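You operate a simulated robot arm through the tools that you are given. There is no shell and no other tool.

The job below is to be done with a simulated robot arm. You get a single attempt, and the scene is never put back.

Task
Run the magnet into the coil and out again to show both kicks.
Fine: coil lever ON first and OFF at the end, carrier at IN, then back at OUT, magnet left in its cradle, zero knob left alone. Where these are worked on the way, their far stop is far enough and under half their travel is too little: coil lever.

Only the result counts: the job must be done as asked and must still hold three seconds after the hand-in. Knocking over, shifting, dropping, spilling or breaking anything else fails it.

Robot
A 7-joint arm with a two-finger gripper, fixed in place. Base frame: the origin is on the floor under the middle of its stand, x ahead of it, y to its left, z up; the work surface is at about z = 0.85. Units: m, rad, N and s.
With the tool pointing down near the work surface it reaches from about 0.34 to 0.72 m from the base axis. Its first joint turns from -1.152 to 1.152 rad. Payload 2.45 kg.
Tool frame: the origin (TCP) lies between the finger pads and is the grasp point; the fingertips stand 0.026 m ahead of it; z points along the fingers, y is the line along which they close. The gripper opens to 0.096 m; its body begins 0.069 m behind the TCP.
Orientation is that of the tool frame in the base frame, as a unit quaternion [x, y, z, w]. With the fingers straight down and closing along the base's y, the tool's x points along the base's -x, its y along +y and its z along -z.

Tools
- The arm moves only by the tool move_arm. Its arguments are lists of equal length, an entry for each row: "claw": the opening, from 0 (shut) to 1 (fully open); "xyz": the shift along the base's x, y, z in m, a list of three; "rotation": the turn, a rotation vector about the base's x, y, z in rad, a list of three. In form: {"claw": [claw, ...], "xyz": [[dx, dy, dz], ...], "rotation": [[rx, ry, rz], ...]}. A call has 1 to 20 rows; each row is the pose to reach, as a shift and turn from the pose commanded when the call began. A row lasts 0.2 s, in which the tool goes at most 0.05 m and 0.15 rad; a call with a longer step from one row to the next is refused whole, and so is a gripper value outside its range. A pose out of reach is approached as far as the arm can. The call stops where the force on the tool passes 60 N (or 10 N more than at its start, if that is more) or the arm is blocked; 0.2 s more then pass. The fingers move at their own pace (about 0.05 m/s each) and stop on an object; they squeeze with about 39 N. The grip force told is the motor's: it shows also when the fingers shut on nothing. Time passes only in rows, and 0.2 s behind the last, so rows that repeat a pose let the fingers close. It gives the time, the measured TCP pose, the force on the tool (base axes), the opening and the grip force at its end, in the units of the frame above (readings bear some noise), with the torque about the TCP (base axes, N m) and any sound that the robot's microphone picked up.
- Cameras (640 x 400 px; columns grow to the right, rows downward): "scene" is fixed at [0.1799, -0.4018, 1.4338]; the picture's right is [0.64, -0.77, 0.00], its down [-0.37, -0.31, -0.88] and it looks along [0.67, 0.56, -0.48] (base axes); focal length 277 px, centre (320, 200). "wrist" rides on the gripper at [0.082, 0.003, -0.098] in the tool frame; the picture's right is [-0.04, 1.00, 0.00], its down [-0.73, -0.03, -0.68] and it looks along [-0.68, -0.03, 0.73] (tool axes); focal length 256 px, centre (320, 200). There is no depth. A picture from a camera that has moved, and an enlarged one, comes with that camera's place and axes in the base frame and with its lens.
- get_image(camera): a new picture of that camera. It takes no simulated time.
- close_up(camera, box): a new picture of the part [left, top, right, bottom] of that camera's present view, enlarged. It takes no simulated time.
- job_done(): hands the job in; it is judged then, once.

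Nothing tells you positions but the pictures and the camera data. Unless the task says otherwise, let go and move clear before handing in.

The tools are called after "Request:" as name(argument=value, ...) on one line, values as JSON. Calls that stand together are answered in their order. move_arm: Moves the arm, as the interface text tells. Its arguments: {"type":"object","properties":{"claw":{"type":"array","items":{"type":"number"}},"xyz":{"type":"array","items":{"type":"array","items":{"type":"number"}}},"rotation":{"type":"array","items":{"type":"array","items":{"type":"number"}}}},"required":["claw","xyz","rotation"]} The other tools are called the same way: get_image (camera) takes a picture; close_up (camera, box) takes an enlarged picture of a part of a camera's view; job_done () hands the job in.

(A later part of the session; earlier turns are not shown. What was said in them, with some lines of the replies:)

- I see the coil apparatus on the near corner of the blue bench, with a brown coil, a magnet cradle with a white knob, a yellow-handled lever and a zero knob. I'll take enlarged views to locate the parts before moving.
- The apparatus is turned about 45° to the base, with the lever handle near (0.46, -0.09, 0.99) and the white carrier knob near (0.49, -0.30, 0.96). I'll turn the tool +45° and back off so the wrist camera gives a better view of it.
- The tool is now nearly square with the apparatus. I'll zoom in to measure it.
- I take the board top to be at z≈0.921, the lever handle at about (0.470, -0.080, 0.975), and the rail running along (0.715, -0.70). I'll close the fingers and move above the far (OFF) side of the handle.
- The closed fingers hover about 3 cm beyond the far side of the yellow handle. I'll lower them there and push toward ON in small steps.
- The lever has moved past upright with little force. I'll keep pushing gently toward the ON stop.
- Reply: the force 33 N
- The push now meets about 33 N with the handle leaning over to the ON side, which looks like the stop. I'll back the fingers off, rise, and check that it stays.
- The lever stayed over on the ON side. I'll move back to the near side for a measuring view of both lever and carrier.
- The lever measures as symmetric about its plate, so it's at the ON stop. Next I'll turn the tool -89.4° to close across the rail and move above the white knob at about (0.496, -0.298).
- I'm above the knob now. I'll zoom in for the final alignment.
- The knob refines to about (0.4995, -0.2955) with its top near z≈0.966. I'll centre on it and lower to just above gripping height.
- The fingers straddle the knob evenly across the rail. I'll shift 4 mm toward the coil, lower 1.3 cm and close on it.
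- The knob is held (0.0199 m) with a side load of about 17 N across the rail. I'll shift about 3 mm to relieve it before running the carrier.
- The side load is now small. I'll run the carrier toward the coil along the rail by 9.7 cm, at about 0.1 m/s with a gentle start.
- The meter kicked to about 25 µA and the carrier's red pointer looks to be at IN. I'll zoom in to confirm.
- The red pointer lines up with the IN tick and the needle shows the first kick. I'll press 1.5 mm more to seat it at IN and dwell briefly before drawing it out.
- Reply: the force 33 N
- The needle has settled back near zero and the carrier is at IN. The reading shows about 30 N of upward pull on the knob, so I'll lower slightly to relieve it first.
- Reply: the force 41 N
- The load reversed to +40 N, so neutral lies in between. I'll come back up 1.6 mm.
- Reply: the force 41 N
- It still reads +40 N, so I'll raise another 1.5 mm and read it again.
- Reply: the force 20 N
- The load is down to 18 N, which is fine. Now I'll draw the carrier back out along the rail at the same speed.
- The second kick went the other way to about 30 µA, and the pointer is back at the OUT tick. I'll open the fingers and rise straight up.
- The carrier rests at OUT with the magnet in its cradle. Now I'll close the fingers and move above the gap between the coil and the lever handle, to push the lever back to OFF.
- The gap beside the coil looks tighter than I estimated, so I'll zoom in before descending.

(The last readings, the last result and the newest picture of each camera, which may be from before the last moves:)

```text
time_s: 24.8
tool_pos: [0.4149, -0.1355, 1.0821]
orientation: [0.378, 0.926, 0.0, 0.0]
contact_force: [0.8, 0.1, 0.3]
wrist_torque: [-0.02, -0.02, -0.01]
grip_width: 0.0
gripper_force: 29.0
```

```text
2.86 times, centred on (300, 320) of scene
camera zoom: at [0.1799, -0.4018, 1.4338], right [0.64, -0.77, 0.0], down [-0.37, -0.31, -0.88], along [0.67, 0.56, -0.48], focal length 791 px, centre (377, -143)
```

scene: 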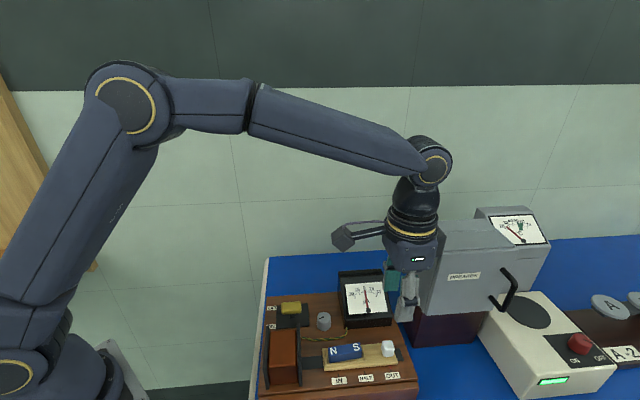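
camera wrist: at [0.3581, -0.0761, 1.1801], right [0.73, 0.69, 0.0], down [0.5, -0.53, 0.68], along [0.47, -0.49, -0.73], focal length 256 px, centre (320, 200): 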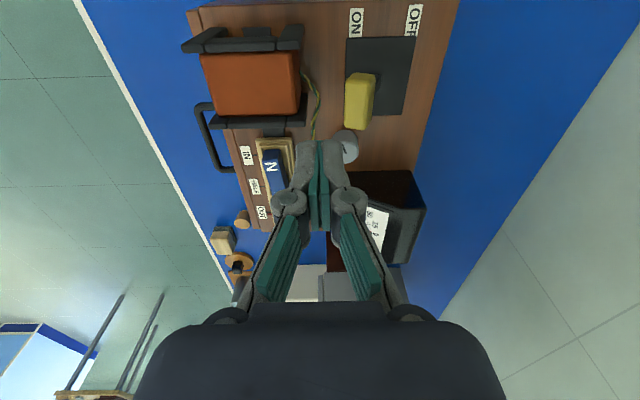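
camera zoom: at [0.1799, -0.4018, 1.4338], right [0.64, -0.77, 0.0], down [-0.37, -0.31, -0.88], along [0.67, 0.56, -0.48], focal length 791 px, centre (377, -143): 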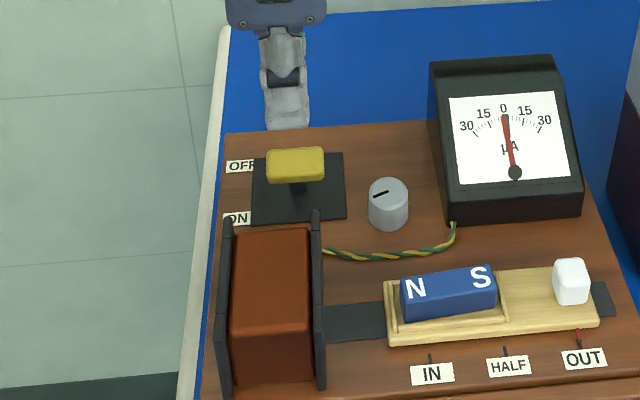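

The coil flange leaves only about 3 cm beside the handle, too tight for a push from that side. Instead I'll turn back to +45° and take the handle by its ends (closing along its pivot axis), with the handle now at about (0.437, -0.1145, 0.98).

Request:
move_arm(claw=[0, 0, 0.1, 0.2, 0.3, 0.4, 0.5, 0.6, 0.68, 0.68, 0.68, 0.68], xyz=[[0, 0, 0.04], [0.002, 0.002, 0.05], [0.004, 0.004, 0.05], [0.006, 0.006, 0.05], [0.008, 0.008, 0.05], [0.01, 0.01, 0.05], [0.012, 0.012, 0.05], [0.015, 0.014, 0.05], [0.018, 0.017, 0.05], [0.02, 0.019, 0.05], [0.0221, 0.021, 0.05], [0.0221, 0.021, 0.02]], rotation=[[0, 0, 0], [0, 0, 0.145], [0, 0, 0.29], [0, 0, 0.435], [0, 0, 0.58], [0, 0, 0.725], [0, 0, 0.87], [0, 0, 1.015], [0, 0, 1.16], [0, 0, 1.305], [0, 0, 1.45], [0, 0, 1.565]])

Request:
get_image(camera="wrist")

Request:
get_image(camera="scene")

```text
time_s: 27.4
tool_pos: [0.4382, -0.1163, 1.1025]
orientation: [-0.386, 0.923, 0.001, 0.0]
contact_force: [0.0, -0.9, 0.7]
wrist_torque: [-0.01, 0.02, -0.01]
grip_width: 0.0652
gripper_force: 0.1
```

```text
taken
camera wrist: at [0.3782, -0.1717, 1.2003], right [-0.68, 0.73, 0.0], down [0.54, 0.5, 0.68], along [0.5, 0.46, -0.73], focal length 256 px, centre (320, 200)
```

wrist: 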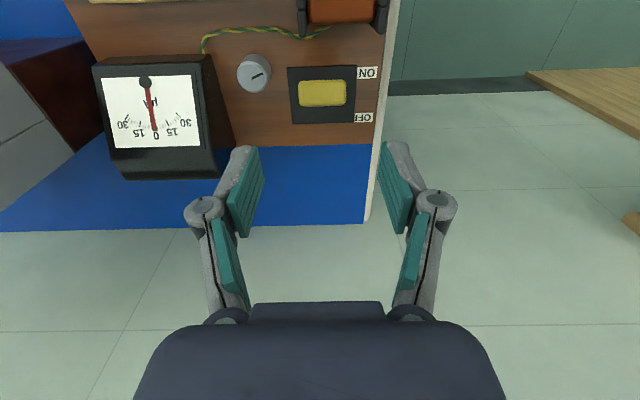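

```text
taken
```

scene: 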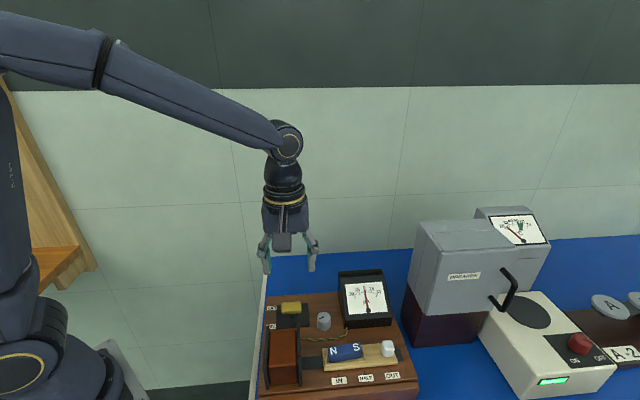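

The handle lies directly under the tool centre, about 4.1 cm long between fingers opened to 6.5 cm. I'll descend around it.

Request:
move_arm(claw=[0.68, 0.68, 0.68, 0.68, 0.68], xyz=[[-0.0012, 0.0012, -0.03], [-0.0012, 0.0012, -0.06], [-0.0012, 0.0012, -0.085], [-0.0012, 0.0012, -0.105], [-0.0012, 0.0012, -0.118]], rotation=[[0, 0, 0], [0, 0, 0], [0, 0, 0], [0, 0, 0], [0, 0, 0]])

Request:
get_image(camera="wrist")

Request:
close_up(camera="scene", box=[240, 250, 360, 370])

```text
time_s: 28.6
tool_pos: [0.4357, -0.1134, 0.9852]
orientation: [-0.385, 0.923, -0.001, 0.001]
contact_force: [-0.3, -0.2, -0.2]
wrist_torque: [-0.03, -0.01, -0.04]
grip_width: 0.0652
gripper_force: 0.1
```

```text
taken
camera wrist: at [0.3761, -0.1687, 1.0827], right [-0.68, 0.73, 0.0], down [0.54, 0.5, 0.68], along [0.5, 0.46, -0.73], focal length 256 px, centre (320, 200)
```

wrist: 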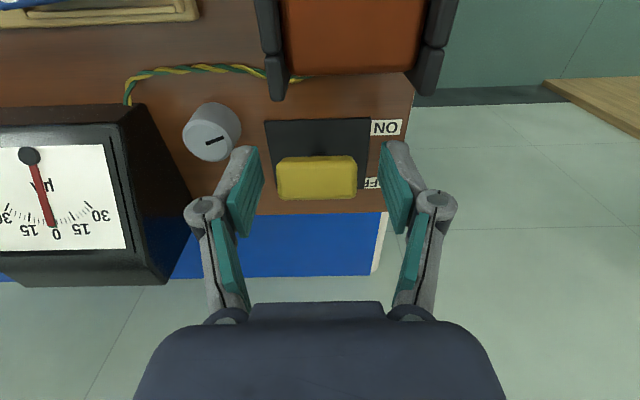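

```text
3.33 times, centred on (300, 310) of scene
camera zoom: at [0.1799, -0.4018, 1.4338], right [0.64, -0.77, 0.0], down [-0.37, -0.31, -0.88], along [0.67, 0.56, -0.48], focal length 923 px, centre (387, -167)
```

zoom: 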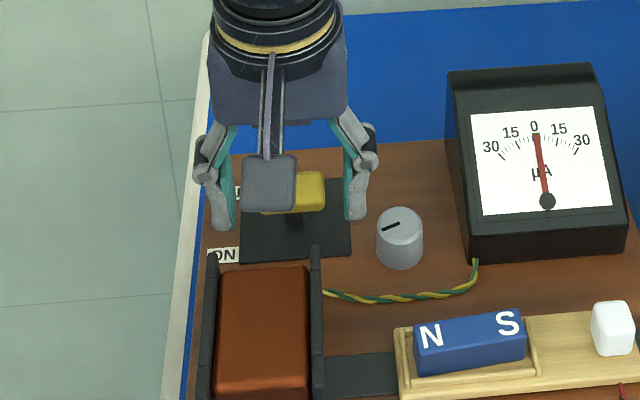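

The fingers straddle the handle ends with clearance from the coil and the zero knob. I'll close on the handle.

Request:
move_arm(claw=[0.55, 0.4, 0.3, 0.3], xyz=[[0, 0, -0.002], [0, 0, -0.002], [0, 0, -0.002], [0, 0, -0.002]], rotation=[[0, 0, 0], [0, 0, 0], [0, 0, 0], [0, 0, 0]])

Request:
get_image(camera="wrist")

```text
time_s: 29.6
tool_pos: [0.4382, -0.1146, 0.9821]
orientation: [-0.384, 0.923, -0.001, 0.0]
contact_force: [5.0, -5.9, -3.5]
wrist_torque: [-0.09, 0.04, -0.06]
grip_width: 0.0393
gripper_force: 44.1
```

```text
taken
camera wrist: at [0.3769, -0.1695, 1.0806], right [-0.68, 0.73, 0.0], down [0.54, 0.5, 0.68], along [0.5, 0.46, -0.73], focal length 256 px, centre (320, 200)
```

wrist: 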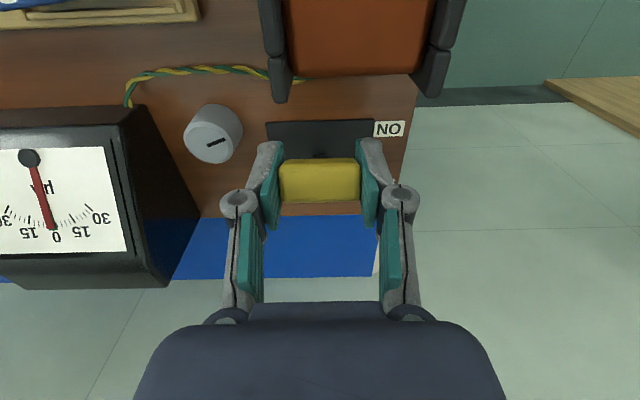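

The handle is held at 0.0393 m. I'll carry it toward OFF in a shallow arc.

Request:
move_arm(claw=[0.3, 0.3, 0.3, 0.3, 0.3, 0.3], xyz=[[0.0042, 0.0043, 0.001], [0.0084, 0.0086, 0.002], [0.0126, 0.0129, 0.0025], [0.0168, 0.0172, 0.002], [0.021, 0.0215, 0.001], [0.0245, 0.025, 0.0]], rotation=[[0, 0, 0], [0, 0, 0], [0, 0, 0], [0, 0, 0], [0, 0, 0], [0, 0, 0]])

Request:
get_image(camera="wrist")

Request:
close_up(camera="scene", box=[240, 250, 360, 370])

```text
time_s: 31.0
tool_pos: [0.4597, -0.0899, 0.982]
orientation: [-0.383, 0.924, -0.002, 0.0]
contact_force: [-6.8, -25.4, 11.4]
wrist_torque: [-1.02, 0.81, -0.1]
grip_width: 0.0392
gripper_force: 45.1
```

```text
taken
camera wrist: at [0.4005, -0.1457, 1.0807], right [-0.68, 0.73, 0.0], down [0.54, 0.5, 0.68], along [0.5, 0.46, -0.74], focal length 256 px, centre (320, 200)
```

wrist: 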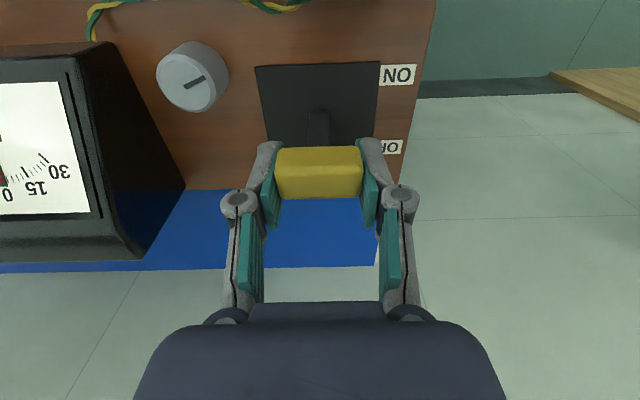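

```text
3.33 times, centred on (300, 310) of scene
camera zoom: at [0.1795, -0.4025, 1.4336], right [0.64, -0.77, 0.0], down [-0.37, -0.31, -0.88], along [0.67, 0.56, -0.48], focal length 923 px, centre (387, -167)
```

zoom: 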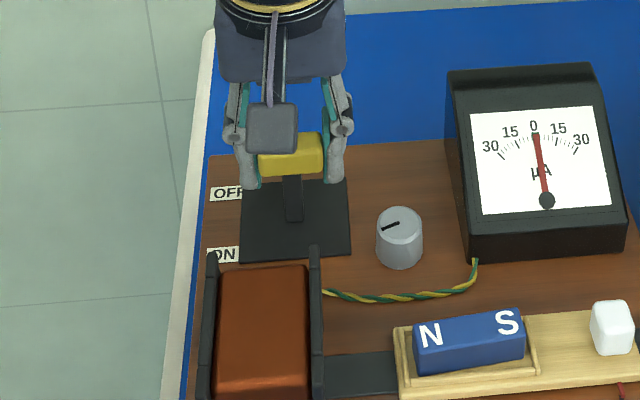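

About 70% of the way there, the drag comes from the pads twisting on the handle rather than from the stop. I'll release, rise, and finish the push to OFF from the near side, where there is room now.

Request:
move_arm(claw=[0.45, 0.6, 0.68, 0.68, 0.68, 0.68], xyz=[[0, 0, 0], [0, 0, 0], [0, 0, 0], [0, 0, 0.02], [0, 0, 0.05], [0, 0, 0.08]], rotation=[[0, 0, 0], [0, 0, 0], [0, 0, 0], [0, 0, 0], [0, 0, 0], [0, 0, 0]])

Request:
get_image(camera="wrist")

Request:
close_up(camera="scene", box=[240, 250, 360, 370])

```text
time_s: 32.4
tool_pos: [0.4613, -0.0879, 1.06]
orientation: [-0.384, 0.923, 0.001, -0.001]
contact_force: [-0.2, 0.9, -0.4]
wrist_torque: [-0.04, 0.03, 0.0]
grip_width: 0.0652
gripper_force: 0.0
```

```text
taken
camera wrist: at [0.4012, -0.1434, 1.1582], right [-0.68, 0.73, 0.0], down [0.54, 0.5, 0.68], along [0.5, 0.46, -0.73], focal length 256 px, centre (320, 200)
```

wrist: 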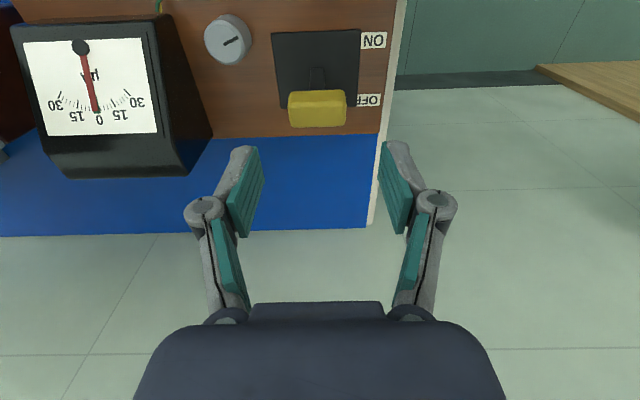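

```text
3.33 times, centred on (300, 310) of scene
camera zoom: at [0.1799, -0.4018, 1.4338], right [0.64, -0.77, 0.0], down [-0.37, -0.31, -0.88], along [0.67, 0.56, -0.48], focal length 923 px, centre (387, -167)
```

zoom: 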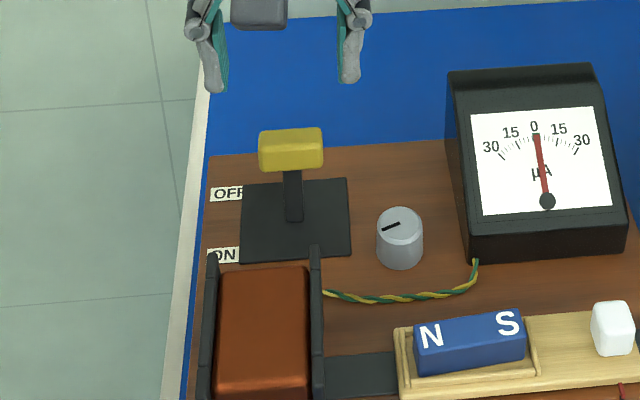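

The lever stays at about 70% toward OFF. I'll move to its near side with fingers closed, descend, and push it the rest of the way.

Request:
move_arm(claw=[0.5, 0.3, 0.1, 0, 0, 0, 0, 0, 0, 0], xyz=[[0, 0, 0], [-0.0144, -0.0147, 0], [-0.0287, -0.0293, 0], [-0.0287, -0.0293, 0], [-0.0287, -0.0293, -0.03], [-0.0287, -0.0293, -0.055], [-0.0287, -0.0293, -0.078], [-0.0252, -0.0257, -0.078], [-0.021, -0.0215, -0.078], [-0.0168, -0.0172, -0.078]], rotation=[[0, 0, 0], [0, 0, 0], [0, 0, 0], [0, 0, 0], [0, 0, 0], [0, 0, 0], [0, 0, 0], [0, 0, 0], [0, 0, 0], [0, 0, 0]])

Request:
get_image(camera="wrist")

Request:
close_up(camera="scene", box=[240, 250, 360, 370])

```text
time_s: 34.6
tool_pos: [0.4457, -0.1054, 0.9827]
orientation: [-0.385, 0.923, 0.0, 0.0]
contact_force: [-0.4, 0.0, -0.1]
wrist_torque: [-0.03, 0.0, 0.02]
grip_width: 0.0
gripper_force: 28.4
```

```text
taken
camera wrist: at [0.3846, -0.161, 1.0816], right [-0.68, 0.73, 0.0], down [0.54, 0.5, 0.68], along [0.5, 0.46, -0.73], focal length 256 px, centre (320, 200)
```

wrist: 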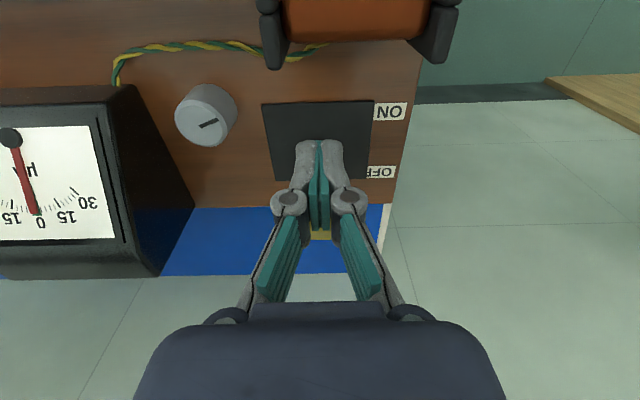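

```text
3.33 times, centred on (300, 310) of scene
camera zoom: at [0.1799, -0.4018, 1.4338], right [0.64, -0.77, 0.0], down [-0.37, -0.31, -0.88], along [0.67, 0.56, -0.48], focal length 923 px, centre (387, -167)
```

zoom: 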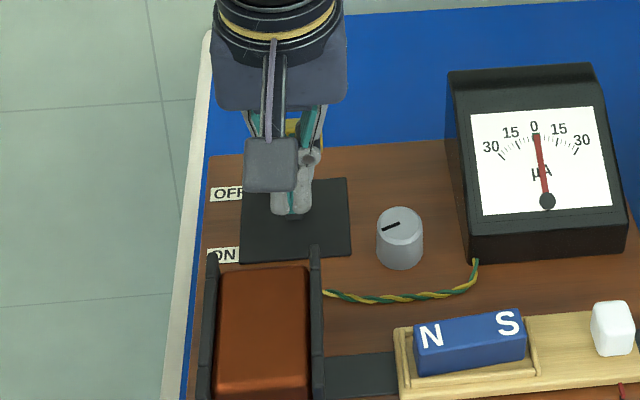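

No contact load yet, so I'll continue pushing toward OFF in small steps.

Request:
move_arm(claw=[0, 0, 0], xyz=[[0.0028, 0.0029, 0], [0.0056, 0.0057, 0], [0.0084, 0.0086, 0]], rotation=[[0, 0, 0], [0, 0, 0], [0, 0, 0]])

Request:
close_up(camera="scene", box=[240, 250, 360, 370])

```text
time_s: 35.4
tool_pos: [0.4493, -0.1001, 0.9839]
orientation: [-0.382, 0.924, 0.0, -0.004]
contact_force: [-22.1, -20.9, 9.2]
wrist_torque: [-0.52, 0.34, 0.04]
grip_width: 0.0057
gripper_force: 28.3
```

```text
3.33 times, centred on (300, 310) of scene
camera zoom: at [0.1791, -0.4024, 1.4337], right [0.64, -0.77, 0.0], down [-0.37, -0.31, -0.88], along [0.67, 0.56, -0.48], focal length 923 px, centre (387, -167)
```

zoom: 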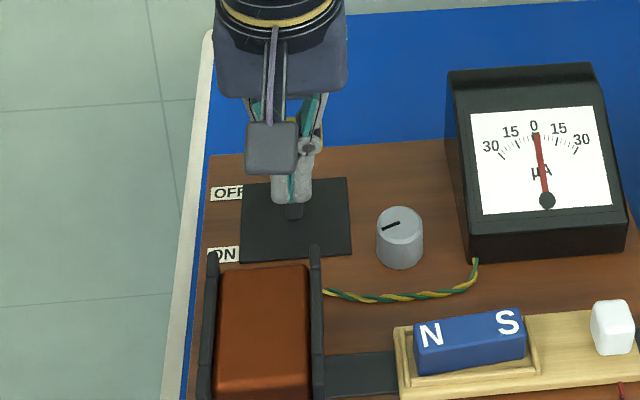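

The push meets about 30 N just as at the ON stop, so the lever should be fully OFF. I'll back away, rise, and check.

Request:
move_arm(claw=[0, 0, 0, 0, 0, 0, 0, 0], xyz=[[-0.0105, -0.0107, 0], [-0.02, -0.0205, 0], [-0.02, -0.0205, 0.03], [-0.02, -0.0205, 0.07], [-0.02, -0.0205, 0.11], [-0.02, -0.0205, 0.15], [-0.045, -0.05, 0.17], [-0.07, -0.08, 0.19]], rotation=[[0, 0, 0], [0, 0, 0], [0, 0, 0], [0, 0, 0], [0, 0, 0], [0, 0, 0], [0, 0, 0], [0, 0, 0]])

Request:
get_image(camera="wrist")

Request:
close_up(camera="scene", box=[240, 250, 440, 400])

```text
time_s: 37.2
tool_pos: [0.3833, -0.176, 1.1735]
orientation: [-0.385, 0.923, 0.0, 0.0]
contact_force: [0.0, -0.6, -0.9]
wrist_torque: [0.01, 0.01, 0.02]
grip_width: 0.0001
gripper_force: 28.8
```

```text
taken
camera wrist: at [0.3225, -0.2315, 1.2719], right [-0.68, 0.73, 0.0], down [0.54, 0.5, 0.68], along [0.5, 0.46, -0.73], focal length 256 px, centre (320, 200)
```

wrist: 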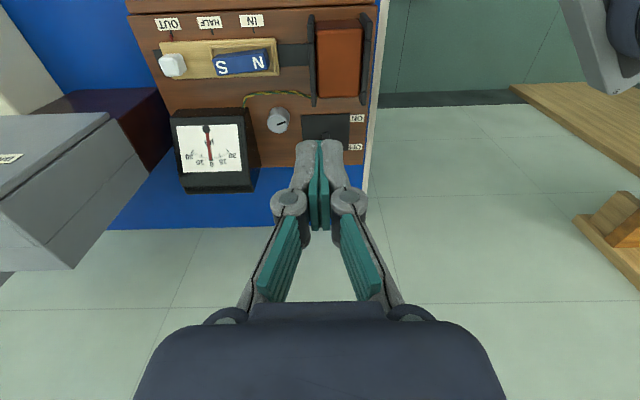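

```text
2.67 times, centred on (340, 325) of scene
camera zoom: at [0.1799, -0.4018, 1.4338], right [0.64, -0.77, 0.0], down [-0.37, -0.31, -0.88], along [0.67, 0.56, -0.48], focal length 738 px, centre (267, -133)
```

zoom: 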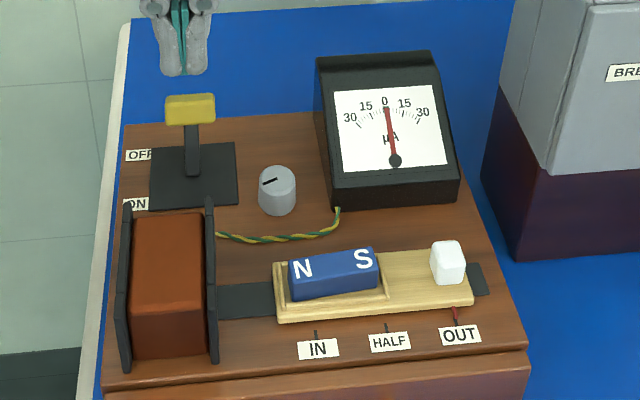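

The picture now matches the start: lever at OFF, carrier pointer at OUT, magnet in its cradle, zero knob unmoved and the arm clear. Both kicks were shown, so I'm handing in.

Request:
job_done()

```text
The job is handed in.
```

I ran the magnet into the coil and back out, and the meter kicked both ways, about 30 µA one way going in and about 30 µA the other coming out. I've handed the job in. It hasn't returned a verdict.

- **Coil lever:** It was pushed to its ON stop before the run and is back at its OFF stop now. My first move back to OFF, gripping the handle, got only about 70% of the way. I released it and pushed from the other side until it met the stop.
- **Carrier:** The red pointer lined up with IN, and it is now back at OUT.
- **Magnet and zero knob:** The magnet is still in its cradle. I did not touch the zero knob, and it points the same way as at the start.

In the last picture the apparatus looks the same as at the start, nothing else was moved, and the arm is clear of the bench.
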